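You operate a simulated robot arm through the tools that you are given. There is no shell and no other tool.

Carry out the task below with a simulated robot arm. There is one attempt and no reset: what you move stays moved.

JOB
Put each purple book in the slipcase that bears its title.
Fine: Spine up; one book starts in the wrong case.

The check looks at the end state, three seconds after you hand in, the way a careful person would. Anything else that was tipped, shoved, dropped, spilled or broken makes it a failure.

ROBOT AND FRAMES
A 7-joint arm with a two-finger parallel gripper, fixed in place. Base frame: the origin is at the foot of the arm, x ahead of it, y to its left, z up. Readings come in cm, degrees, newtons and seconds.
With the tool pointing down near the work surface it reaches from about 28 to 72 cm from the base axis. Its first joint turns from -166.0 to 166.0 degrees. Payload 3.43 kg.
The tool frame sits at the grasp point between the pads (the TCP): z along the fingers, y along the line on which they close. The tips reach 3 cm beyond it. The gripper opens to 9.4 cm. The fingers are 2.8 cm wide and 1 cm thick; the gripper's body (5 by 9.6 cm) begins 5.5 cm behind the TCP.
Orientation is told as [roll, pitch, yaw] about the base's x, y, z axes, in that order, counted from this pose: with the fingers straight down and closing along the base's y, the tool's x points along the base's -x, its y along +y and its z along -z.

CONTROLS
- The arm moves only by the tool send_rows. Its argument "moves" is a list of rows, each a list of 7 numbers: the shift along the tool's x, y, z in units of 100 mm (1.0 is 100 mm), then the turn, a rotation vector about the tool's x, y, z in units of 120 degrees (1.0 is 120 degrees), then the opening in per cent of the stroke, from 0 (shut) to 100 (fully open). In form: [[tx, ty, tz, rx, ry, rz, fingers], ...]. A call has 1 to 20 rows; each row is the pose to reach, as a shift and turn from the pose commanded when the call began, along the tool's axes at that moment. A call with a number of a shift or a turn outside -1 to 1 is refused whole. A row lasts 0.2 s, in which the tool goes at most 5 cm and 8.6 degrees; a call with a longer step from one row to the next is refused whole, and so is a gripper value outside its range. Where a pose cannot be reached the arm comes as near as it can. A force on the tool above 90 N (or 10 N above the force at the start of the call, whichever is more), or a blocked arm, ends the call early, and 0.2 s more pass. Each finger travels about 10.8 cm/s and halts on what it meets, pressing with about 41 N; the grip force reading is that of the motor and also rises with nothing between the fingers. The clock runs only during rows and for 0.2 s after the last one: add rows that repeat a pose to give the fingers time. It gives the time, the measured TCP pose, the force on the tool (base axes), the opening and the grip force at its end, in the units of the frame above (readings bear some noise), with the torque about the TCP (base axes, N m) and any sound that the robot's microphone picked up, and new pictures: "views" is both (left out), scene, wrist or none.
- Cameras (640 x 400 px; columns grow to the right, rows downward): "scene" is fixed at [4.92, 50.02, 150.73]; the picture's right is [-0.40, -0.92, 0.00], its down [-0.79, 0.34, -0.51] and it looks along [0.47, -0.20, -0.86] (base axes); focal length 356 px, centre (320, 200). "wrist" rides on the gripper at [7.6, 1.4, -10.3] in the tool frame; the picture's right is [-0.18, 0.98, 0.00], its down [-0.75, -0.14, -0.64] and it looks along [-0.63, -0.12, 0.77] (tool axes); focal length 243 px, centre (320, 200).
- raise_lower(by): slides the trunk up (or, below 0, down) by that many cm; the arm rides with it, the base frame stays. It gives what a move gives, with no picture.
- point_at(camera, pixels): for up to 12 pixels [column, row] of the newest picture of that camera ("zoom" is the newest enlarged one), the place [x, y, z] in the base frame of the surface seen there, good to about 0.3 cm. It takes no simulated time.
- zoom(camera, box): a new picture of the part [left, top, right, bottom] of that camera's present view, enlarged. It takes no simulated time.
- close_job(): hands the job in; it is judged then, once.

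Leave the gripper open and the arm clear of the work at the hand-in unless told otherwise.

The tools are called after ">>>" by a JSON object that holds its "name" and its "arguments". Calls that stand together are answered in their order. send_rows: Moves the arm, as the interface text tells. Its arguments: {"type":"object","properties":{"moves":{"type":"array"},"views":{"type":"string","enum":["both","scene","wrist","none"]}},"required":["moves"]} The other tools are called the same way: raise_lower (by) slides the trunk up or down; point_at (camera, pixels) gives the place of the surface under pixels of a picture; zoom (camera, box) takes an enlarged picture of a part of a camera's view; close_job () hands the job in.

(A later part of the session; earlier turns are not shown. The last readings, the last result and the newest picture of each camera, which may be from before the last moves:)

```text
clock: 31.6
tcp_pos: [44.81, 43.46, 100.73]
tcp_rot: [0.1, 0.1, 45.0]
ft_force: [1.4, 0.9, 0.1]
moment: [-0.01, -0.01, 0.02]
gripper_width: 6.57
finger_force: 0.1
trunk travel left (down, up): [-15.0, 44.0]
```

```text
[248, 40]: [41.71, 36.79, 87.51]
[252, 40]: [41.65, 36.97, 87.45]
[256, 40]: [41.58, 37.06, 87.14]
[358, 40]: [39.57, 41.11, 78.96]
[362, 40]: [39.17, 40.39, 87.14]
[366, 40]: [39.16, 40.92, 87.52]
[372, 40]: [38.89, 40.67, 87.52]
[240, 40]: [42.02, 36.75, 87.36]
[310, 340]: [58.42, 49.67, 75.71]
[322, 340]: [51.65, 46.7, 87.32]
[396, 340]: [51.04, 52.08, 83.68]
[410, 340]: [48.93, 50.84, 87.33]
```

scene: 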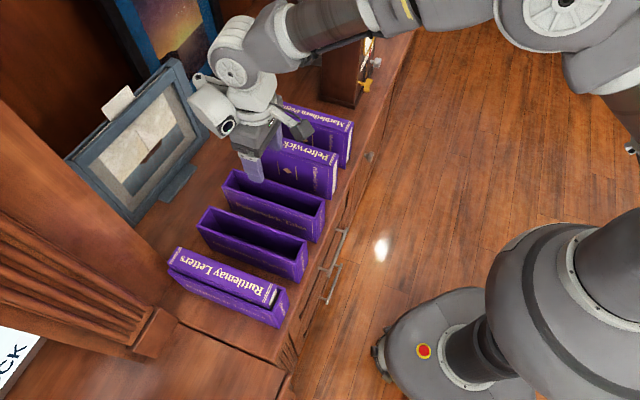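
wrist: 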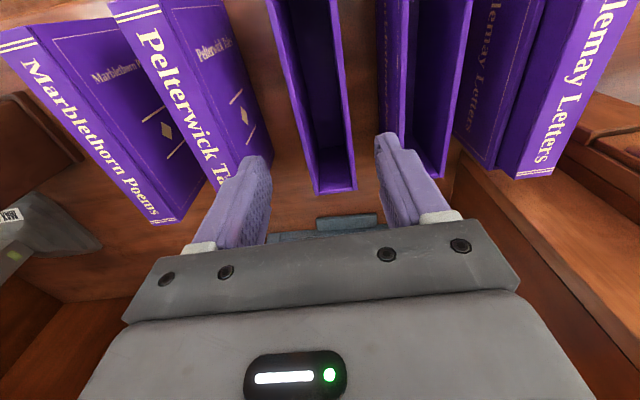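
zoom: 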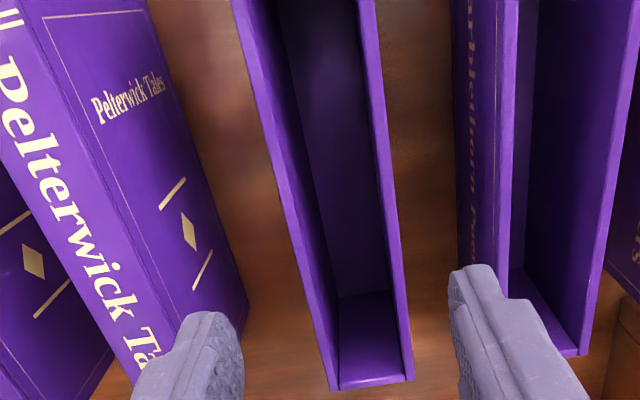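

The case is unmoved (centre v≈−1.08). Move −10 cm in v to above the Pelterwick book.

>>> {"name": "send_rows", "arguments": {"moves": [[0, -0.15, 0, 0, 0, 0, 70], [0, -0.35, 0, 0, 0, 0, 70], [0, -0.55, 0, 0, 0, 0, 70], [0, -0.75, 0, 0, 0, 0, 70], [0, -0.92, 0, 0, 0, 0, 70], [0, -1.0, 0, 0, 0, 0, 70], [0, -1.0, 0, 0, 0, 0, 70]], "views": "both"}}

>>> {"name": "zoom", "arguments": {"camera": "wrist", "box": [230, 0, 390, 220]}}

```text
clock: 33.2
tcp_pos: [52.07, 36.42, 100.57]
tcp_rot: [-0.1, 0.0, 45.1]
ft_force: [0.1, 0.4, 0.7]
moment: [-0.03, -0.02, -0.02]
gripper_width: 6.6
finger_force: 0.1
trunk travel left (down, up): [-15.0, 44.0]
```

scene: 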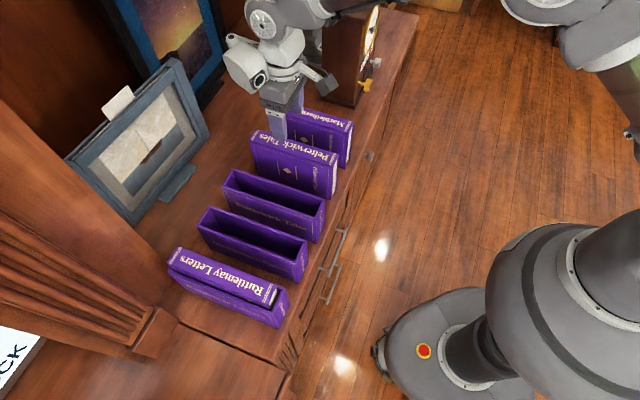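
wrist: 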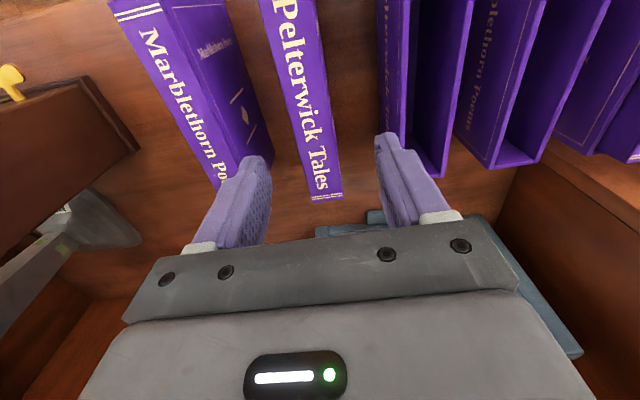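

```text
1.82 times, centred on (310, 110) of wrist
```

zoom: 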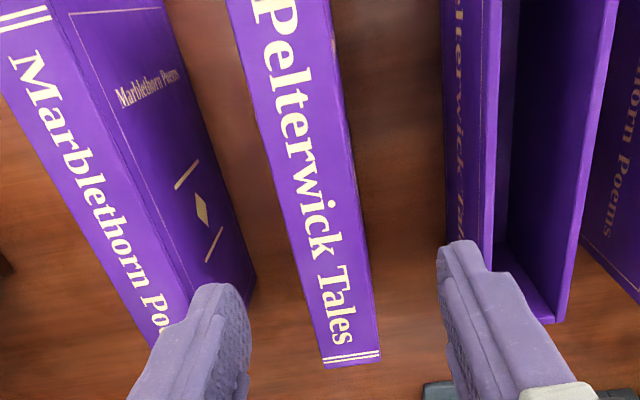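

I sample edge points of the Pelterwick spine in this zoom.

>>> {"name": "point_at", "arguments": {"camera": "zoom", "pixels": [[235, 40], [258, 120], [280, 200], [304, 290], [320, 355], [330, 40], [342, 120], [355, 200], [368, 290], [377, 355], [350, 362], [340, 355]]}}

>>> {"name": "point_at", "arguments": {"camera": "zoom", "pixels": [[232, 40], [238, 40], [241, 40], [334, 40], [337, 40], [340, 40], [277, 200], [283, 200], [286, 200], [352, 200], [358, 200], [361, 200]]}}

```text
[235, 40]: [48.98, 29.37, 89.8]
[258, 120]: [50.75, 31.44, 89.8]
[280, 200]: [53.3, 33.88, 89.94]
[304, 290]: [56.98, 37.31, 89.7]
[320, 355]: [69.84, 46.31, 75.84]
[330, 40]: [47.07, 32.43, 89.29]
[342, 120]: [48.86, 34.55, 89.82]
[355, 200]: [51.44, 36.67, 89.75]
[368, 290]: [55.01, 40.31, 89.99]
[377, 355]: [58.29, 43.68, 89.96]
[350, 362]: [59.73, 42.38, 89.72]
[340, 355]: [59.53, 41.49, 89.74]
```

```text
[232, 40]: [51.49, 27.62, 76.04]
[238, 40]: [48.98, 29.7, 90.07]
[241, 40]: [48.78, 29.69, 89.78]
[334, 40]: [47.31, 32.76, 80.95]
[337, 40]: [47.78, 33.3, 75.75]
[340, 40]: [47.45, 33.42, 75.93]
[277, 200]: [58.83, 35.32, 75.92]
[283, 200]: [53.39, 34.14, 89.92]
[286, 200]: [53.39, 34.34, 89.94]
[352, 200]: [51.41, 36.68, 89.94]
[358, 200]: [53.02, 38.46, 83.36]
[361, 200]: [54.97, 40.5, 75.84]
```

Pelterwick book centre v≈−11.98, u≈62.4. I shift −0.9 cm in v and descend 10 cm to TCP z≈90.55.

>>> {"name": "send_rows", "arguments": {"moves": [[0.01, -0.06, 0, 0, 0, 0, 70], [0.015, -0.09, 0.05, 0, 0, 0, 70], [0.015, -0.09, 0.2, 0, 0, 0, 70], [0.015, -0.09, 0.35, 0, 0, 0, 70], [0.015, -0.09, 0.5, 0, 0, 0, 70], [0.015, -0.09, 0.65, 0, 0, 0, 70], [0.015, -0.09, 0.78, 0, 0, 0, 70], [0.015, -0.09, 0.88, 0, 0, 0, 70], [0.015, -0.09, 0.95, 0, 0, 0, 70], [0.015, -0.09, 1.0, 0, 0, 0, 70], [0.015, -0.09, 1.0, 0, 0, 0, 70]], "views": "both"}}

```text
clock: 35.6
tcp_pos: [52.49, 35.76, 90.68]
tcp_rot: [0.0, 0.1, 45.0]
ft_force: [-0.3, 0.1, 0.5]
moment: [0.02, 0.01, 0.01]
gripper_width: 6.59
finger_force: 0.1
trunk travel left (down, up): [-15.0, 44.0]
```

scene: 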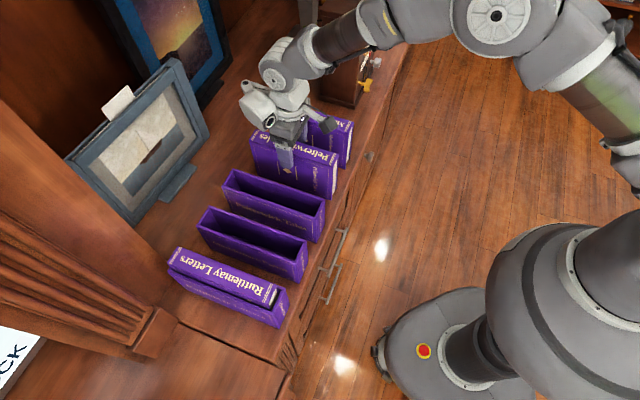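
wrist: 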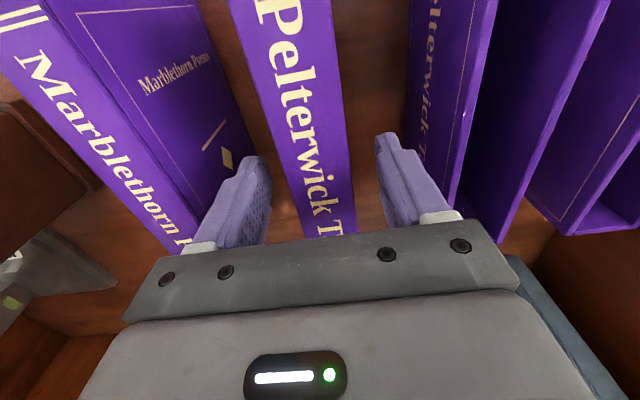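

Spine sits between the fingers just as with the first book. I close slowly.

>>> {"name": "send_rows", "arguments": {"moves": [[0, 0, 0, 0, 0, 0, 60], [0, 0, 0, 0, 0, 0, 50], [0, 0, 0, 0, 0, 0, 44], [0, 0, 0, 0, 0, 0, 41], [0, 0, 0, 0, 0, 0, 39], [0, 0, 0, 0, 0, 0, 37.5], [0, 0, 0, 0, 0, 0, 36], [0, 0, 0, 0, 0, 0, 34], [0, 0, 0, 0, 0, 0, 30], [0, 0, 0, 0, 0, 0, 15], [0, 0, 0, 0, 0, 0, 0], [0, 0, 0, 0, 0, 0, 0]], "views": "both"}}

```text
clock: 38.2
tcp_pos: [52.6, 35.76, 90.62]
tcp_rot: [0.1, 0.0, 45.0]
ft_force: [1.7, -2.0, -0.3]
moment: [-0.16, -0.17, -0.02]
gripper_width: 3.58
finger_force: 40.4
trunk travel left (down, up): [-15.0, 44.0]
```

scene: 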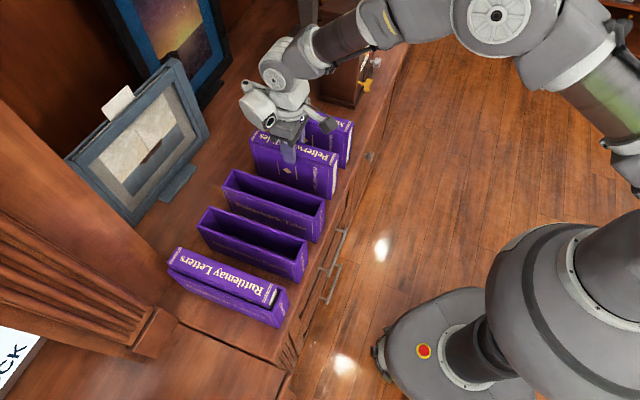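
wrist: 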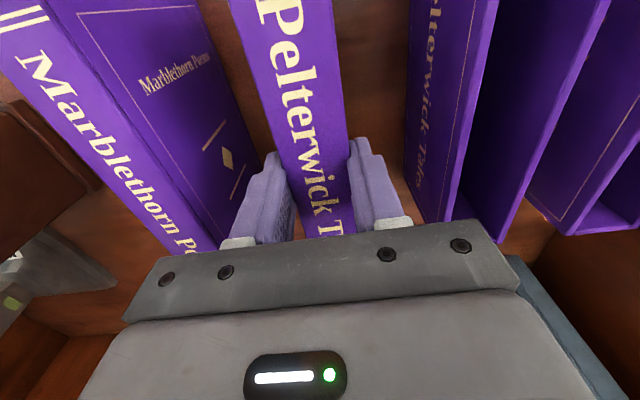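

Gripped (3.58 cm, 40 N). Lift to TCP ≈104.9 in two calls.

>>> {"name": "send_rows", "arguments": {"moves": [[0, 0, -0.03, 0, 0, 0, 0], [0, 0, -0.08, 0, 0, 0, 0], [0, 0, -0.18, 0, 0, 0, 0], [0, 0, -0.3, 0, 0, 0, 0], [0, 0, -0.42, 0, 0, 0, 0], [0, 0, -0.54, 0, 0, 0, 0], [0, 0, -0.66, 0, 0, 0, 0], [0, 0, -0.78, 0, 0, 0, 0], [0, 0, -0.9, 0, 0, 0, 0], [0, 0, -1.0, 0, 0, 0, 0]], "views": "none"}}

>>> {"name": "send_rows", "arguments": {"moves": [[0, 0, -0.1, 0, 0, 0, 0], [0, 0, -0.22, 0, 0, 0, 0], [0, 0, -0.34, 0, 0, 0, 0], [0, 0, -0.42, 0, 0, 0, 0], [0, 0, -0.43, 0, 0, 0, 0], [0, 0, -0.43, 0, 0, 0, 0]], "views": "both"}}

```text
clock: 40.4
tcp_pos: [52.83, 35.61, 100.68]
tcp_rot: [0.0, 0.0, 44.9]
ft_force: [-0.1, 1.3, -6.6]
moment: [-0.03, -0.03, -0.01]
gripper_width: 3.57
finger_force: 41.2
trunk travel left (down, up): [-15.0, 44.0]
```

```text
clock: 41.8
tcp_pos: [52.57, 35.75, 104.77]
tcp_rot: [0.0, 0.1, 45.0]
ft_force: [-0.4, -0.1, -6.8]
moment: [-0.01, 0.01, -0.01]
gripper_width: 3.56
finger_force: 41.6
trunk travel left (down, up): [-15.0, 44.0]
```

scene: 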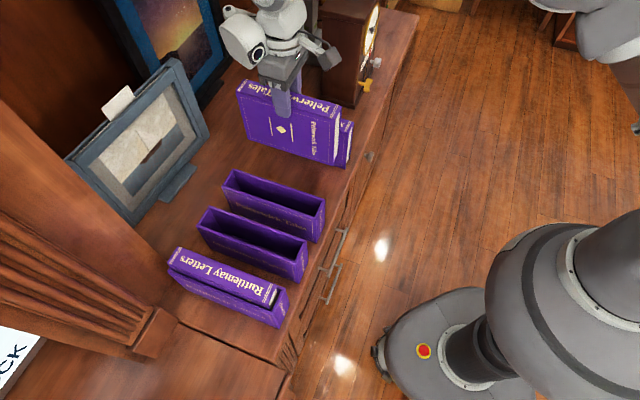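
wrist: 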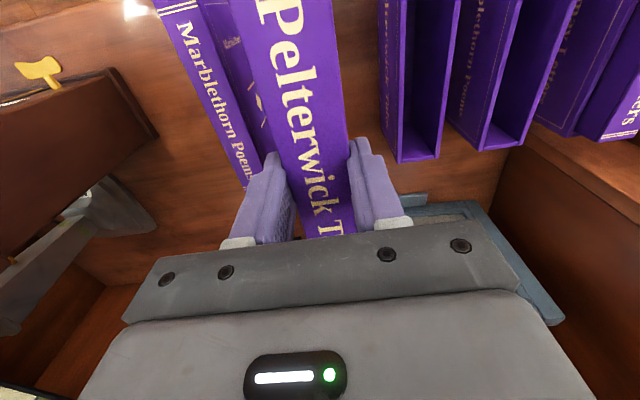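

Held firmly, vertical. Move +10 cm in v.

>>> {"name": "send_rows", "arguments": {"moves": [[0, 0.06, 0, 0, 0, 0, 0], [0, 0.16, 0, 0, 0, 0, 0], [0, 0.28, 0, 0, 0, 0, 0], [0, 0.42, 0, 0, 0, 0, 0], [0, 0.56, 0, 0, 0, 0, 0], [0, 0.7, 0, 0, 0, 0, 0], [0, 0.82, 0, 0, 0, 0, 0], [0, 0.92, 0, 0, 0, 0, 0], [0, 1.0, 0, 0, 0, 0, 0], [0, 1.0, 0, 0, 0, 0, 0]], "views": "none"}}

>>> {"name": "send_rows", "arguments": {"moves": [[0, 0.03, 0, 0, 0, 0, 0], [0, 0.06, 0, 0, 0, 0, 0], [0, 0.08, 0, 0, 0, 0, 0], [0, 0.08, 0, 0, 0, 0, 0], [0, 0.08, 0, 0, 0, 0, 0]], "views": "both"}}

>>> {"name": "zoom", "arguments": {"camera": "scene", "box": [195, 140, 355, 250]}}

```text
clock: 44.0
tcp_pos: [45.37, 42.78, 104.86]
tcp_rot: [-0.1, 0.1, 45.0]
ft_force: [0.8, -0.2, -6.0]
moment: [0.01, -0.01, -0.03]
gripper_width: 3.56
finger_force: 41.1
trunk travel left (down, up): [-15.0, 44.0]
```

```text
clock: 45.2
tcp_pos: [44.86, 43.38, 104.85]
tcp_rot: [0.1, 0.1, 45.1]
ft_force: [0.2, 1.0, -7.6]
moment: [-0.04, 0.02, 0.0]
gripper_width: 3.57
finger_force: 41.2
trunk travel left (down, up): [-15.0, 44.0]
```

scene: 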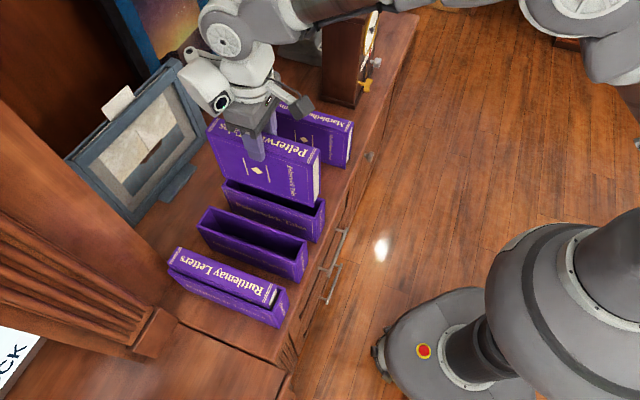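
wrist: 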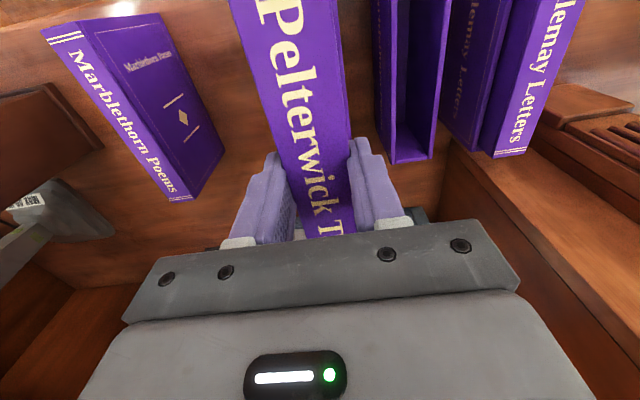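

```text
3.64 times, centred on (275, 195) of scene
```

zoom: 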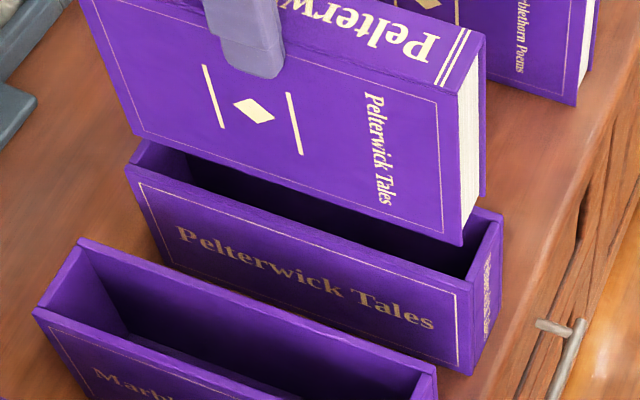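

TCP v≈−1.05. Check the near cover and end of the held book, plus the near rim of the case.

>>> {"name": "point_at", "arguments": {"camera": "zoom", "pixels": [[400, 150], [180, 100], [430, 215], [150, 100], [440, 120], [455, 235], [470, 150], [468, 210], [200, 197], [350, 250], [440, 283], [490, 230]]}}

```text
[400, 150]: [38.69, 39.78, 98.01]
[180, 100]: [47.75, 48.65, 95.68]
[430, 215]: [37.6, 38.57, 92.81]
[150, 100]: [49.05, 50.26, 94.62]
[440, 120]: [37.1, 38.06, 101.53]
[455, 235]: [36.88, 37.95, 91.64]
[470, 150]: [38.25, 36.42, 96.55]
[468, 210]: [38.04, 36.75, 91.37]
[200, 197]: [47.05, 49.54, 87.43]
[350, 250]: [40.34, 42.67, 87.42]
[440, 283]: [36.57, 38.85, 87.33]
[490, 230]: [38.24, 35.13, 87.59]
```

Book is centred in the case opening (0.4 cm margins). Descend 5 cm first, watching force.

>>> {"name": "send_rows", "arguments": {"moves": [[0, 0, 0.04, 0, 0, 0, 0], [0, 0, 0.1, 0, 0, 0, 0], [0, 0, 0.16, 0, 0, 0, 0], [0, 0, 0.22, 0, 0, 0, 0], [0, 0, 0.27, 0, 0, 0, 0], [0, 0, 0.32, 0, 0, 0, 0], [0, 0, 0.36, 0, 0, 0, 0], [0, 0, 0.4, 0, 0, 0, 0], [0, 0, 0.45, 0, 0, 0, 0], [0, 0, 0.5, 0, 0, 0, 0]], "views": "scene"}}

```text
clock: 47.4
tcp_pos: [45.06, 43.34, 99.99]
tcp_rot: [0.0, 0.0, 45.1]
ft_force: [-0.5, -0.6, -5.9]
moment: [-0.01, -0.02, -0.03]
gripper_width: 3.57
finger_force: 41.1
trunk travel left (down, up): [-15.0, 44.0]
```

scene: 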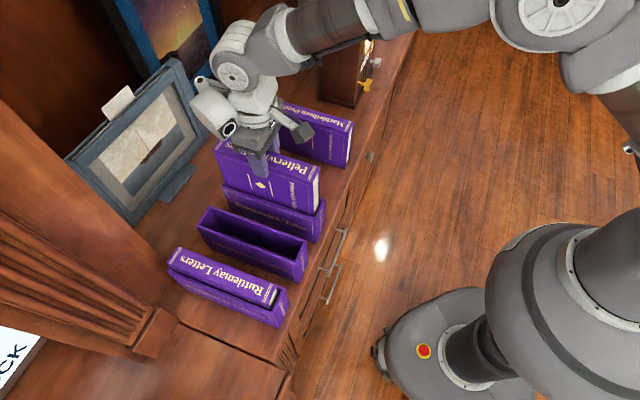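

It is inside the rim without contact (−5.9 N is the weight only). Continue to TCP ≈91.5.

>>> {"name": "send_rows", "arguments": {"moves": [[0, 0, 0.06, 0, 0, 0, 0], [0, 0, 0.14, 0, 0, 0, 0], [0, 0, 0.22, 0, 0, 0, 0], [0, 0, 0.3, 0, 0, 0, 0], [0, 0, 0.38, 0, 0, 0, 0], [0, 0, 0.46, 0, 0, 0, 0], [0, 0, 0.54, 0, 0, 0, 0], [0, 0, 0.62, 0, 0, 0, 0], [0, 0, 0.7, 0, 0, 0, 0], [0, 0, 0.76, 0, 0, 0, 0], [0, 0, 0.8, 0, 0, 0, 0], [0, 0, 0.83, 0, 0, 0, 0], [0, 0, 0.84, 0, 0, 0, 0]], "views": "both"}}

>>> {"name": "send_rows", "arguments": {"moves": [[0, 0, 0.01, 0, 0, 0, 0], [0, 0, 0.02, 0, 0, 0, 0], [0, 0, 0.02, 0, 0, 0, 0]], "views": "none"}}

```text
clock: 50.2
tcp_pos: [44.94, 43.33, 91.41]
tcp_rot: [0.0, 0.1, 45.0]
ft_force: [0.0, 0.1, -5.7]
moment: [0.0, -0.04, -0.01]
gripper_width: 3.57
finger_force: 40.1
trunk travel left (down, up): [-15.0, 44.0]
```

scene: 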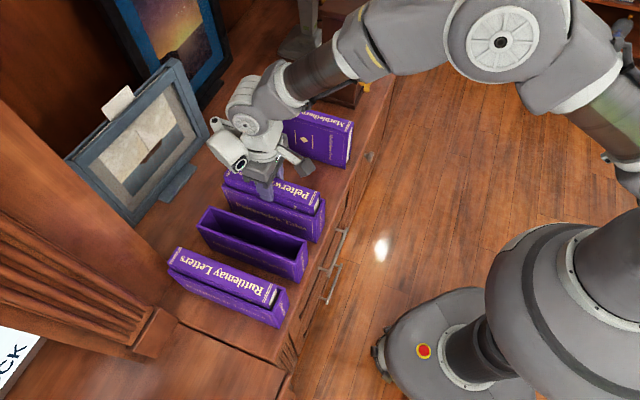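
wrist: 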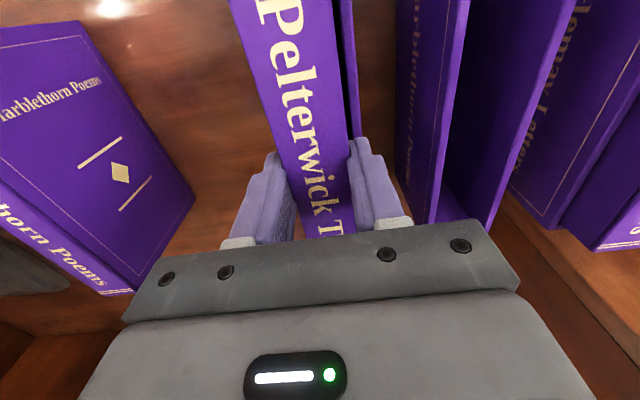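

```text
clock: 51.0
tcp_pos: [44.98, 43.28, 91.26]
tcp_rot: [0.0, 0.0, 45.0]
ft_force: [-0.8, -0.2, -5.2]
moment: [0.1, -0.06, 0.01]
gripper_width: 3.59
finger_force: 41.2
trunk travel left (down, up): [-15.0, 44.0]
```

Nearly touching (slight torque change). Lower another 0.15 cm, expecting the weight to unload.

>>> {"name": "send_rows", "arguments": {"moves": [[0, 0, 0.008, 0, 0, 0, 0], [0, 0, 0.015, 0, 0, 0, 0], [0, 0, 0.015, 0, 0, 0, 0]], "views": "none"}}

```text
clock: 51.8
tcp_pos: [44.98, 43.24, 91.37]
tcp_rot: [0.1, 0.0, 45.0]
ft_force: [2.3, 1.3, 6.5]
moment: [-0.89, 0.72, 0.13]
gripper_width: 3.56
finger_force: 41.4
trunk travel left (down, up): [-15.0, 44.0]
```

Contact with the floor (near end touching first). Open the fingers slowly.

>>> {"name": "send_rows", "arguments": {"moves": [[0, 0, 0, 0, 0, 0, 36], [0, 0, 0, 0, 0, 0, 40], [0, 0, 0, 0, 0, 0, 46], [0, 0, 0, 0, 0, 0, 54], [0, 0, 0, 0, 0, 0, 62], [0, 0, 0, 0, 0, 0, 70], [0, 0, 0, 0, 0, 0, 70]], "views": "none"}}

>>> {"name": "send_rows", "arguments": {"moves": [[0, 0, -0.06, 0, 0, 0, 70], [0, 0, -0.15, 0, 0, 0, 70], [0, 0, -0.3, 0, 0, 0, 70], [0, 0, -0.45, 0, 0, 0, 70], [0, 0, -0.6, 0, 0, 0, 70], [0, 0, -0.75, 0, 0, 0, 70], [0, 0, -0.9, 0, 0, 0, 70], [0, 0, -0.95, 0, 0, 0, 70]], "views": "both"}}

```text
clock: 53.4
tcp_pos: [44.84, 43.26, 91.16]
tcp_rot: [0.1, 0.1, 45.0]
ft_force: [-0.6, 0.6, 0.6]
moment: [-0.01, 0.0, 0.06]
gripper_width: 6.55
finger_force: 0.1
trunk travel left (down, up): [-15.0, 44.0]
```

```text
clock: 55.2
tcp_pos: [45.05, 43.32, 100.72]
tcp_rot: [0.0, 0.0, 45.0]
ft_force: [-1.0, 0.0, -0.6]
moment: [-0.05, -0.01, 0.01]
gripper_width: 6.6
finger_force: 0.0
trunk travel left (down, up): [-15.0, 44.0]
```

scene: 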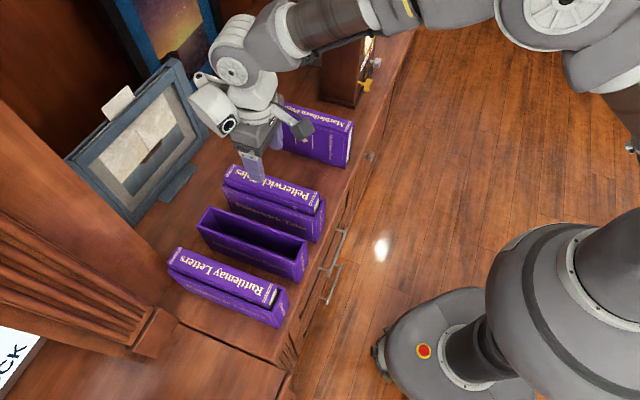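
wrist: 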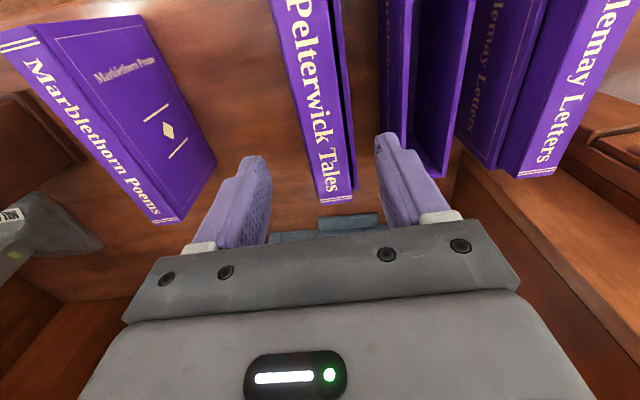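

Pelterwick is in its case. Now move −20 cm in v toward the Marblethorn book (v≈−21.8).

>>> {"name": "send_rows", "arguments": {"moves": [[0, -0.1, 0, 0, 0, 0, 70], [0, -0.25, 0, 0, 0, 0, 70], [0, -0.45, 0, 0, 0, 0, 70], [0, -0.65, 0, 0, 0, 0, 70], [0, -0.85, 0, 0, 0, 0, 70], [0, -1.0, 0, 0, 0, 0, 70]], "views": "none"}}

>>> {"name": "send_rows", "arguments": {"moves": [[0, -0.15, 0, 0, 0, 0, 70], [0, -0.35, 0, 0, 0, 0, 70], [0, -0.55, 0, 0, 0, 0, 70], [0, -0.75, 0, 0, 0, 0, 70], [0, -0.9, 0, 0, 0, 0, 70], [0, -1.0, 0, 0, 0, 0, 70], [0, -1.0, 0, 0, 0, 0, 70]], "views": "both"}}

>>> {"name": "zoom", "arguments": {"camera": "wrist", "box": [230, 0, 390, 220]}}

```text
clock: 56.6
tcp_pos: [51.98, 36.22, 100.74]
tcp_rot: [0.1, 0.0, 45.1]
ft_force: [0.4, -0.3, -0.9]
moment: [0.02, 0.02, 0.0]
gripper_width: 6.57
finger_force: 0.1
trunk travel left (down, up): [-15.0, 44.0]
```

```text
clock: 58.2
tcp_pos: [59.2, 29.15, 100.78]
tcp_rot: [0.0, -0.1, 45.1]
ft_force: [0.0, -0.7, 0.4]
moment: [0.02, 0.02, -0.06]
gripper_width: 6.6
finger_force: 0.0
trunk travel left (down, up): [-15.0, 44.0]
```

scene: 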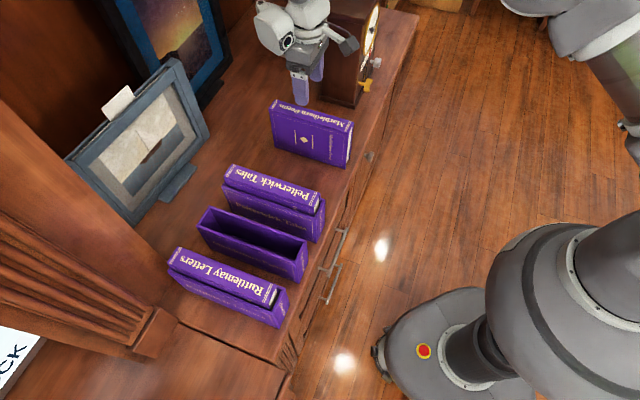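
wrist: 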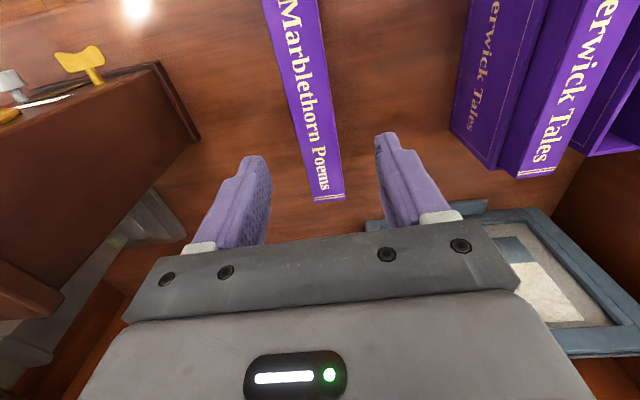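

```text
1.82 times, centred on (310, 110) of wrist
```

zoom: 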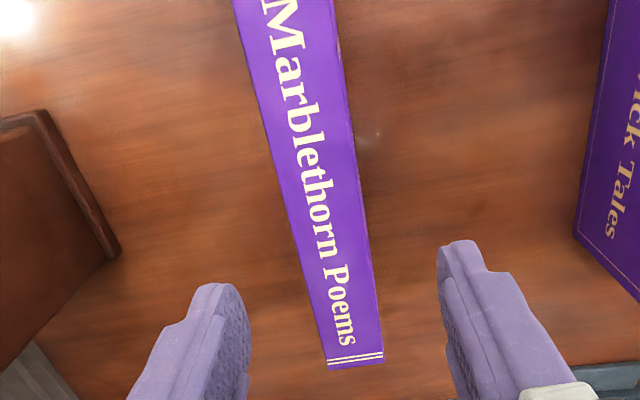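

The tall clock is close on the −v side; I measure the clock's nearest faces and the spine edges.

>>> {"name": "point_at", "arguments": {"camera": "zoom", "pixels": [[242, 40], [262, 120], [283, 200], [308, 290], [328, 360], [333, 40], [345, 120], [357, 200], [371, 290], [381, 355], [355, 365], [350, 360]]}}

>>> {"name": "point_at", "arguments": {"camera": "wrist", "pixels": [[158, 62], [200, 140], [150, 120], [100, 100], [180, 130], [80, 250], [60, 200], [20, 250], [160, 230], [130, 140], [120, 240], [90, 60]]}}

>>> {"name": "point_at", "arguments": {"camera": "scene", "pixels": [[335, 95], [345, 90], [330, 50], [335, 10], [350, 95], [360, 50], [355, 100], [350, 20], [300, 45], [322, 95], [375, 70], [340, 70]]}}

```text
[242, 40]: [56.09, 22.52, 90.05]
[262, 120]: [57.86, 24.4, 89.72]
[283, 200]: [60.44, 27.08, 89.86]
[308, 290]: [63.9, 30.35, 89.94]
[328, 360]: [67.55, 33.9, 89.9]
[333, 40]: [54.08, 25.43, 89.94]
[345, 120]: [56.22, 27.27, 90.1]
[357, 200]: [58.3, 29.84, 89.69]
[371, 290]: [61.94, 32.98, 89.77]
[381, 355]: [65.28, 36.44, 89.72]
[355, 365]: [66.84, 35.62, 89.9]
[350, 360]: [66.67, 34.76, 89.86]
```

```text
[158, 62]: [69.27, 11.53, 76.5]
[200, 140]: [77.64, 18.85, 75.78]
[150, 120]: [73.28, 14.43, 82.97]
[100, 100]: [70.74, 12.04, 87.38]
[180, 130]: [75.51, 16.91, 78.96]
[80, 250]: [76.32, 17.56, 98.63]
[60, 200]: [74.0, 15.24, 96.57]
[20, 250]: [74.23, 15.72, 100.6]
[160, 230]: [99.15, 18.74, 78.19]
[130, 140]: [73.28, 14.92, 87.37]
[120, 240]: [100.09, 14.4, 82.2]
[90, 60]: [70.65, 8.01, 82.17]
```

```text
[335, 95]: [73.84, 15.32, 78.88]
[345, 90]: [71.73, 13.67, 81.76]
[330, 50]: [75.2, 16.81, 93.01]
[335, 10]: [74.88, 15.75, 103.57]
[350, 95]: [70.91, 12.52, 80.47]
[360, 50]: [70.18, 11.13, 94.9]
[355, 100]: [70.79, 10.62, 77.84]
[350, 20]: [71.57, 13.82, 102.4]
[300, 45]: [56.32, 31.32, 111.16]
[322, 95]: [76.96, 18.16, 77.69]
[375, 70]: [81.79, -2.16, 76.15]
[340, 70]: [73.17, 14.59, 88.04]
```

Clock is ~13 cm clear of the gripper. Marblethorn centre v≈−22.0, u≈62.5. Shift −0.8 cm in v and descend 10 cm.

>>> {"name": "send_rows", "arguments": {"moves": [[0, -0.05, 0, 0, 0, 0, 70], [0, -0.08, 0.05, 0, 0, 0, 70], [0, -0.08, 0.2, 0, 0, 0, 70], [0, -0.08, 0.35, 0, 0, 0, 70], [0, -0.08, 0.5, 0, 0, 0, 70], [0, -0.08, 0.65, 0, 0, 0, 70], [0, -0.08, 0.78, 0, 0, 0, 70], [0, -0.08, 0.88, 0, 0, 0, 70], [0, -0.08, 0.95, 0, 0, 0, 70], [0, -0.08, 1.0, 0, 0, 0, 70], [0, -0.08, 1.0, 0, 0, 0, 70]], "views": "both"}}

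```text
clock: 60.6
tcp_pos: [59.66, 28.63, 90.66]
tcp_rot: [-0.1, 0.1, 45.1]
ft_force: [0.0, 0.7, -0.7]
moment: [0.0, 0.0, 0.01]
gripper_width: 6.56
finger_force: 0.0
trunk travel left (down, up): [-15.0, 44.0]
```

scene: 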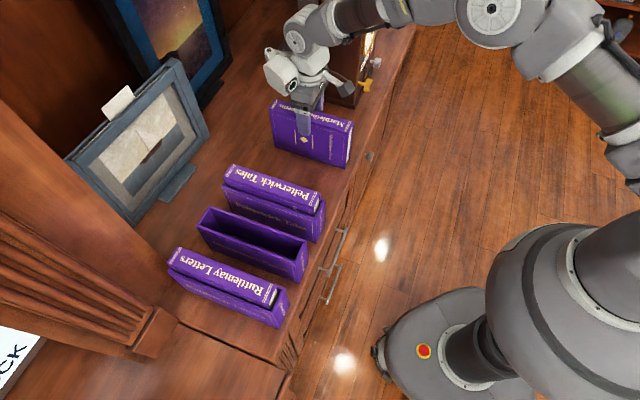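
wrist: 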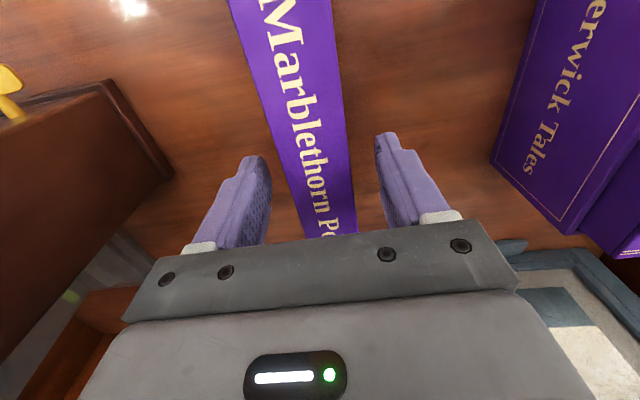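

Same alignment as before (spine between (304,238) and (357,233)). Close slowly.

>>> {"name": "send_rows", "arguments": {"moves": [[0, 0, 0, 0, 0, 0, 60], [0, 0, 0, 0, 0, 0, 50], [0, 0, 0, 0, 0, 0, 44], [0, 0, 0, 0, 0, 0, 41], [0, 0, 0, 0, 0, 0, 39], [0, 0, 0, 0, 0, 0, 37.5], [0, 0, 0, 0, 0, 0, 36], [0, 0, 0, 0, 0, 0, 34], [0, 0, 0, 0, 0, 0, 30], [0, 0, 0, 0, 0, 0, 15], [0, 0, 0, 0, 0, 0, 0], [0, 0, 0, 0, 0, 0, 0]], "views": "both"}}

```text
clock: 63.2
tcp_pos: [59.68, 28.63, 90.58]
tcp_rot: [0.0, -0.1, 45.0]
ft_force: [1.2, -1.2, 0.1]
moment: [-0.16, -0.16, -0.06]
gripper_width: 3.56
finger_force: 40.8
trunk travel left (down, up): [-15.0, 44.0]
```

scene: 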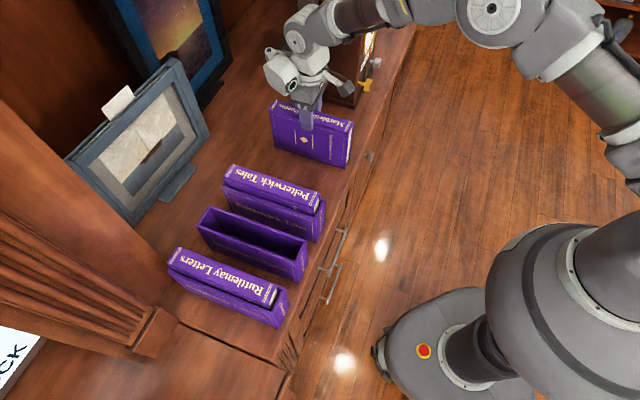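
wrist: 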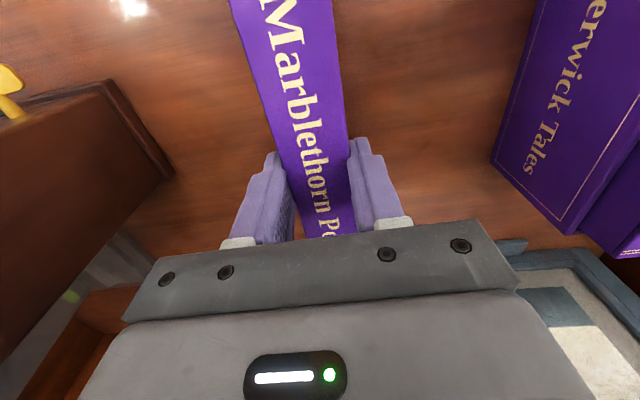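

Gripped. Lift 18.5 cm so the book clears the Pelterwick spine (90.6).

>>> {"name": "send_rows", "arguments": {"moves": [[0, 0, -0.03, 0, 0, 0, 0], [0, 0, -0.08, 0, 0, 0, 0], [0, 0, -0.18, 0, 0, 0, 0], [0, 0, -0.3, 0, 0, 0, 0], [0, 0, -0.42, 0, 0, 0, 0], [0, 0, -0.54, 0, 0, 0, 0], [0, 0, -0.66, 0, 0, 0, 0], [0, 0, -0.78, 0, 0, 0, 0], [0, 0, -0.9, 0, 0, 0, 0], [0, 0, -1.0, 0, 0, 0, 0]], "views": "none"}}

>>> {"name": "send_rows", "arguments": {"moves": [[0, 0, -0.1, 0, 0, 0, 0], [0, 0, -0.22, 0, 0, 0, 0], [0, 0, -0.34, 0, 0, 0, 0], [0, 0, -0.46, 0, 0, 0, 0], [0, 0, -0.58, 0, 0, 0, 0], [0, 0, -0.7, 0, 0, 0, 0], [0, 0, -0.8, 0, 0, 0, 0], [0, 0, -0.85, 0, 0, 0, 0], [0, 0, -0.85, 0, 0, 0, 0]], "views": "both"}}

```text
clock: 65.4
tcp_pos: [59.67, 28.63, 100.61]
tcp_rot: [0.0, 0.1, 45.1]
ft_force: [-0.2, 0.2, -6.9]
moment: [0.0, -0.02, 0.03]
gripper_width: 3.57
finger_force: 40.6
trunk travel left (down, up): [-15.0, 44.0]
```

```text
clock: 67.4
tcp_pos: [59.89, 28.5, 109.09]
tcp_rot: [0.0, 0.0, 45.1]
ft_force: [0.6, -0.2, -6.5]
moment: [0.02, -0.01, -0.03]
gripper_width: 3.57
finger_force: 40.9
trunk travel left (down, up): [-15.0, 44.0]
```

scene: 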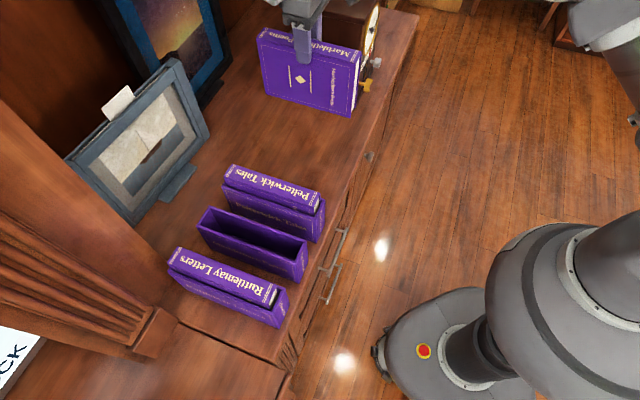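
wrist: 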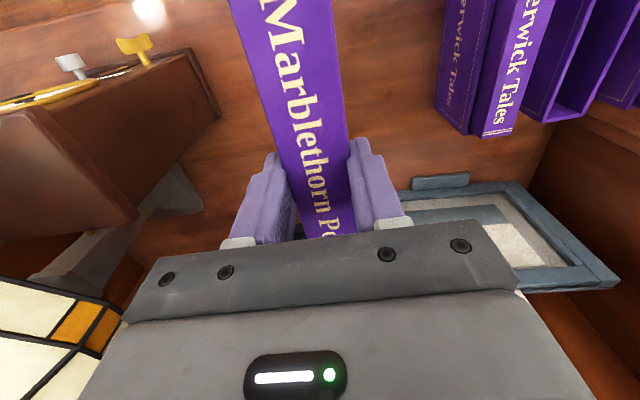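

Bottom of the book is at ~94.5, clear of everything. Move +30 cm in v over three calls.

>>> {"name": "send_rows", "arguments": {"moves": [[0, 0.06, 0, 0, 0, 0, 0], [0, 0.16, 0, 0, 0, 0, 0], [0, 0.28, 0, 0, 0, 0, 0], [0, 0.42, 0, 0, 0, 0, 0], [0, 0.56, 0, 0, 0, 0, 0], [0, 0.7, 0, 0, 0, 0, 0], [0, 0.82, 0, 0, 0, 0, 0], [0, 0.92, 0, 0, 0, 0, 0], [0, 1.0, 0, 0, 0, 0, 0]], "views": "none"}}

>>> {"name": "send_rows", "arguments": {"moves": [[0, 0.06, 0, 0, 0, 0, 0], [0, 0.16, 0, 0, 0, 0, 0], [0, 0.28, 0, 0, 0, 0, 0], [0, 0.42, 0, 0, 0, 0, 0], [0, 0.56, 0, 0, 0, 0, 0], [0, 0.7, 0, 0, 0, 0, 0], [0, 0.82, 0, 0, 0, 0, 0], [0, 0.92, 0, 0, 0, 0, 0], [0, 1.0, 0, 0, 0, 0, 0]], "views": "none"}}

>>> {"name": "send_rows", "arguments": {"moves": [[0, 0.06, 0, 0, 0, 0, 0], [0, 0.16, 0, 0, 0, 0, 0], [0, 0.28, 0, 0, 0, 0, 0], [0, 0.42, 0, 0, 0, 0, 0], [0, 0.56, 0, 0, 0, 0, 0], [0, 0.7, 0, 0, 0, 0, 0], [0, 0.82, 0, 0, 0, 0, 0], [0, 0.92, 0, 0, 0, 0, 0], [0, 1.0, 0, 0, 0, 0, 0], [0, 1.0, 0, 0, 0, 0, 0]], "views": "both"}}

```text
clock: 69.4
tcp_pos: [52.62, 35.75, 109.18]
tcp_rot: [0.0, 0.1, 45.0]
ft_force: [-0.4, 0.4, -5.5]
moment: [0.0, 0.0, -0.06]
gripper_width: 3.55
finger_force: 40.5
trunk travel left (down, up): [-15.0, 44.0]
```

```text
clock: 71.4
tcp_pos: [45.43, 42.95, 109.13]
tcp_rot: [0.0, 0.1, 45.1]
ft_force: [-0.5, -0.6, -5.7]
moment: [0.02, -0.01, 0.01]
gripper_width: 3.56
finger_force: 40.6
trunk travel left (down, up): [-15.0, 44.0]
```

```text
clock: 73.6
tcp_pos: [38.34, 49.85, 109.14]
tcp_rot: [0.0, 0.1, 45.1]
ft_force: [-1.1, 1.0, -6.1]
moment: [0.03, 0.01, 0.02]
gripper_width: 3.56
finger_force: 40.9
trunk travel left (down, up): [-15.0, 44.0]
```

scene: 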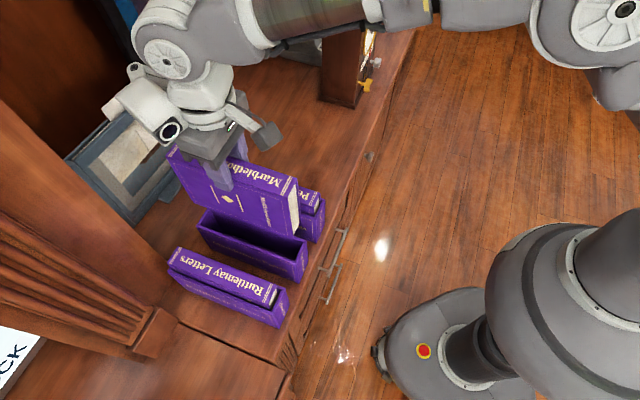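
wrist: 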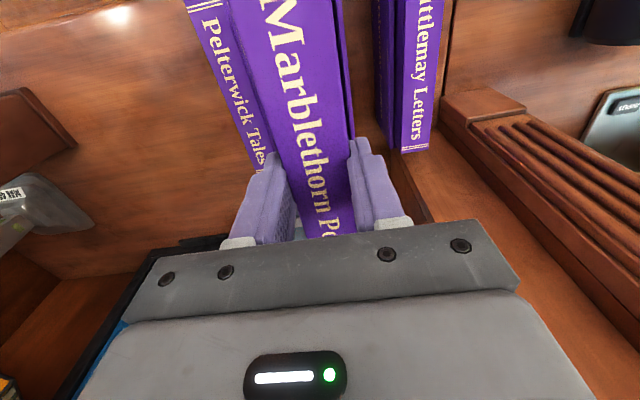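

v≈8.1; shift +1.0 cm in v and lower to TCP ≈105 (book bottom ≈90.3, above the rim), then check.

>>> {"name": "send_rows", "arguments": {"moves": [[0, 0.03, 0, 0, 0, 0, 0], [0, 0.07, 0, 0, 0, 0, 0], [0, 0.1, 0.03, 0, 0, 0, 0], [0, 0.1, 0.12, 0, 0, 0, 0], [0, 0.1, 0.22, 0, 0, 0, 0], [0, 0.1, 0.32, 0, 0, 0, 0], [0, 0.1, 0.4, 0, 0, 0, 0], [0, 0.1, 0.42, 0, 0, 0, 0], [0, 0.1, 0.42, 0, 0, 0, 0]], "views": "both"}}

>>> {"name": "zoom", "arguments": {"camera": "scene", "box": [175, 180, 335, 290]}}

```text
clock: 75.6
tcp_pos: [37.78, 50.51, 104.75]
tcp_rot: [0.1, 0.1, 45.0]
ft_force: [0.1, -0.7, -6.4]
moment: [0.02, 0.03, 0.01]
gripper_width: 3.58
finger_force: 41.2
trunk travel left (down, up): [-15.0, 44.0]
```

scene: 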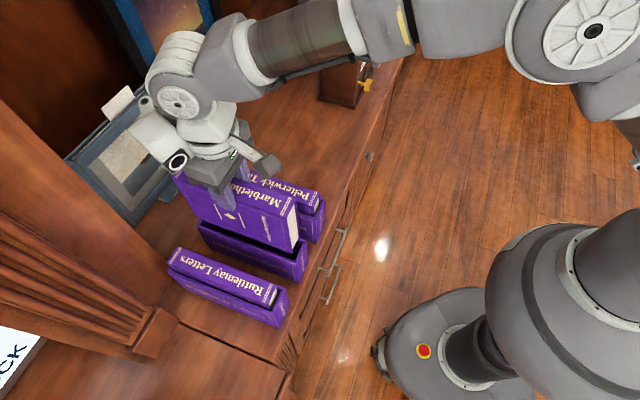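
wrist: 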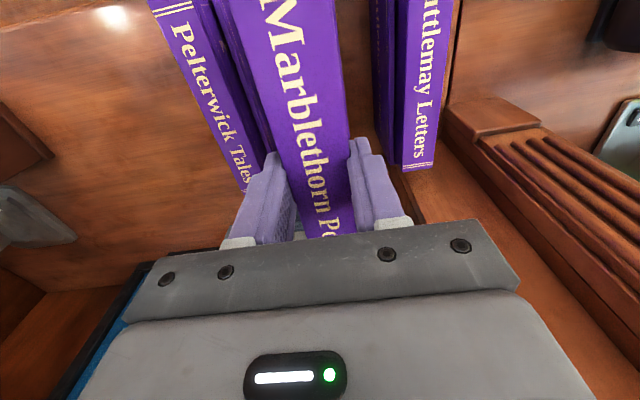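

```text
3.64 times, centred on (255, 235) of scene
```

zoom: 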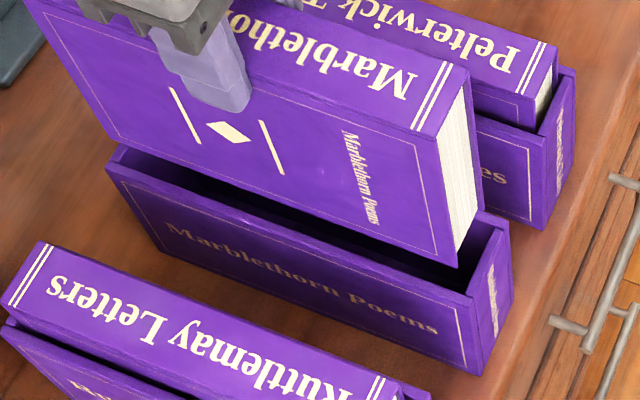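

Check the held book's near cover and fore-edge end against the case rims.

>>> {"name": "point_at", "arguments": {"camera": "zoom", "pixels": [[400, 180], [150, 120], [430, 240], [110, 100], [300, 210], [452, 260], [462, 160], [462, 225], [150, 183], [300, 235], [440, 285], [490, 255]]}}

```text
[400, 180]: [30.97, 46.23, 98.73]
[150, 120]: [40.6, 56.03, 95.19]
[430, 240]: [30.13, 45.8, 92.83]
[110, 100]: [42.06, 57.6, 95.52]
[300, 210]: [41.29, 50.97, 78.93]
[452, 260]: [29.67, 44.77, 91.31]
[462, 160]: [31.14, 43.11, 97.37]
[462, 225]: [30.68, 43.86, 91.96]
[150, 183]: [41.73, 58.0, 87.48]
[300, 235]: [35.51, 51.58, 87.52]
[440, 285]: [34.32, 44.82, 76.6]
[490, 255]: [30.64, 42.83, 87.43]
```

Book centre v≈9.24 vs case 9.12: shift −0.1 cm in v, and descend 5 cm while watching force.

>>> {"name": "send_rows", "arguments": {"moves": [[-0.005, -0.01, 0, 0, 0, 0, 0], [-0.005, -0.01, 0.05, 0, 0, 0, 0], [-0.005, -0.01, 0.11, 0, 0, 0, 0], [-0.005, -0.01, 0.17, 0, 0, 0, 0], [-0.005, -0.01, 0.23, 0, 0, 0, 0], [-0.005, -0.01, 0.28, 0, 0, 0, 0], [-0.005, -0.01, 0.33, 0, 0, 0, 0], [-0.005, -0.01, 0.38, 0, 0, 0, 0], [-0.005, -0.01, 0.44, 0, 0, 0, 0], [-0.005, -0.01, 0.5, 0, 0, 0, 0]], "views": "scene"}}

```text
clock: 77.8
tcp_pos: [38.01, 50.45, 99.99]
tcp_rot: [0.0, 0.1, 44.9]
ft_force: [-0.2, 0.6, -6.2]
moment: [-0.05, -0.01, 0.02]
gripper_width: 3.56
finger_force: 41.1
trunk travel left (down, up): [-15.0, 44.0]
```

scene: 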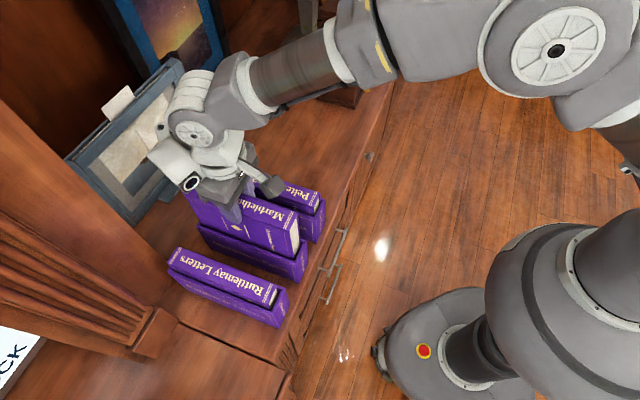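

Inside the case with no contact. Continue to TCP ≈91.3.

>>> {"name": "send_rows", "arguments": {"moves": [[0, 0, 0.06, 0, 0, 0, 0], [0, 0, 0.14, 0, 0, 0, 0], [0, 0, 0.22, 0, 0, 0, 0], [0, 0, 0.3, 0, 0, 0, 0], [0, 0, 0.38, 0, 0, 0, 0], [0, 0, 0.46, 0, 0, 0, 0], [0, 0, 0.54, 0, 0, 0, 0], [0, 0, 0.62, 0, 0, 0, 0], [0, 0, 0.7, 0, 0, 0, 0], [0, 0, 0.76, 0, 0, 0, 0], [0, 0, 0.8, 0, 0, 0, 0], [0, 0, 0.83, 0, 0, 0, 0], [0, 0, 0.85, 0, 0, 0, 0], [0, 0, 0.85, 0, 0, 0, 0]], "views": "both"}}

>>> {"name": "send_rows", "arguments": {"moves": [[0, 0, 0.008, 0, 0, 0, 0], [0, 0, 0.015, 0, 0, 0, 0], [0, 0, 0.015, 0, 0, 0, 0]], "views": "none"}}

```text
clock: 80.8
tcp_pos: [37.73, 50.52, 91.51]
tcp_rot: [0.0, 0.2, 45.1]
ft_force: [-0.1, -0.5, -5.4]
moment: [0.0, 0.0, 0.01]
gripper_width: 3.55
finger_force: 41.1
trunk travel left (down, up): [-15.0, 44.0]
```

scene: 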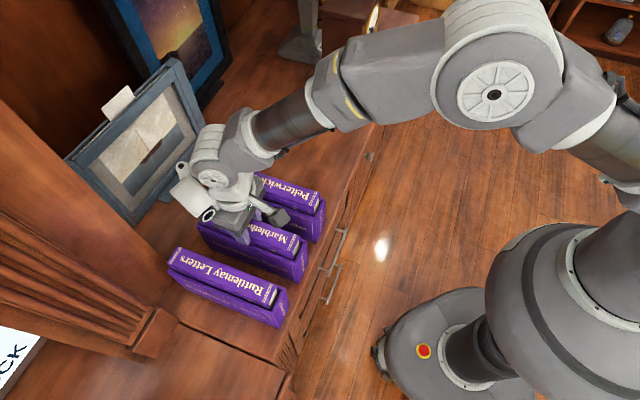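
wrist: 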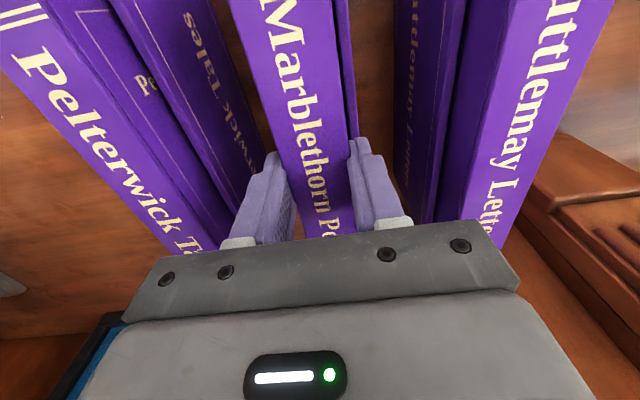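

```text
clock: 81.6
tcp_pos: [37.9, 50.64, 91.18]
tcp_rot: [-0.1, 0.0, 44.9]
ft_force: [0.4, 0.8, -5.5]
moment: [-0.02, -0.01, -0.02]
gripper_width: 3.56
finger_force: 41.0
trunk travel left (down, up): [-15.0, 44.0]
```

Not quite down yet; lower another 0.1–0.15 cm.

>>> {"name": "send_rows", "arguments": {"moves": [[0, 0, 0.007, 0, 0, 0, 0], [0, 0, 0.013, 0, 0, 0, 0], [0, 0, 0.013, 0, 0, 0, 0]], "views": "none"}}

```text
clock: 82.4
tcp_pos: [37.85, 50.53, 91.22]
tcp_rot: [0.0, -0.1, 45.0]
ft_force: [2.4, 0.4, 9.1]
moment: [-0.93, 0.74, 0.17]
gripper_width: 3.57
finger_force: 41.5
trunk travel left (down, up): [-15.0, 44.0]
```

The book is on the case floor (upward force). Open slowly, then rise.

>>> {"name": "send_rows", "arguments": {"moves": [[0, 0, 0, 0, 0, 0, 36], [0, 0, 0, 0, 0, 0, 40], [0, 0, 0, 0, 0, 0, 46], [0, 0, 0, 0, 0, 0, 54], [0, 0, 0, 0, 0, 0, 62], [0, 0, 0, 0, 0, 0, 70], [0, 0, 0, 0, 0, 0, 70]], "views": "none"}}

>>> {"name": "send_rows", "arguments": {"moves": [[0, 0, -0.06, 0, 0, 0, 70], [0, 0, -0.15, 0, 0, 0, 70], [0, 0, -0.3, 0, 0, 0, 70], [0, 0, -0.45, 0, 0, 0, 70], [0, 0, -0.6, 0, 0, 0, 70], [0, 0, -0.75, 0, 0, 0, 70], [0, 0, -0.9, 0, 0, 0, 70], [0, 0, -1.0, 0, 0, 0, 70]], "views": "both"}}

```text
clock: 84.0
tcp_pos: [37.61, 50.47, 91.2]
tcp_rot: [0.0, 0.0, 45.0]
ft_force: [0.0, -0.4, -0.8]
moment: [-0.03, 0.0, 0.0]
gripper_width: 6.57
finger_force: 0.2
trunk travel left (down, up): [-15.0, 44.0]
```

```text
clock: 85.8
tcp_pos: [37.58, 50.53, 101.19]
tcp_rot: [0.0, 0.0, 45.0]
ft_force: [0.2, 0.7, 0.1]
moment: [-0.02, -0.03, 0.01]
gripper_width: 6.58
finger_force: 0.1
trunk travel left (down, up): [-15.0, 44.0]
```

scene: 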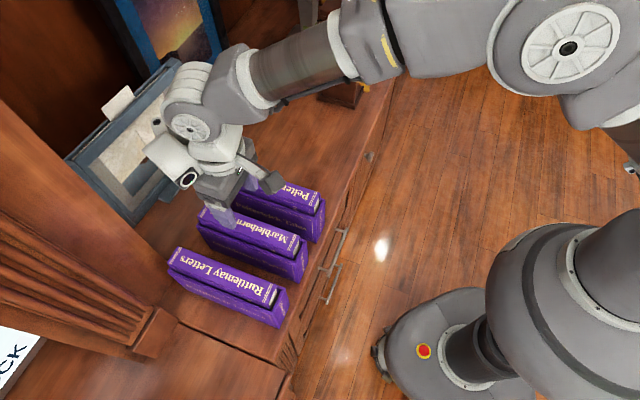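
wrist: 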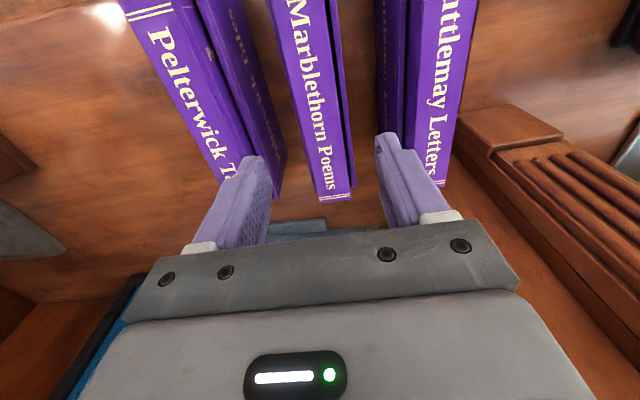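

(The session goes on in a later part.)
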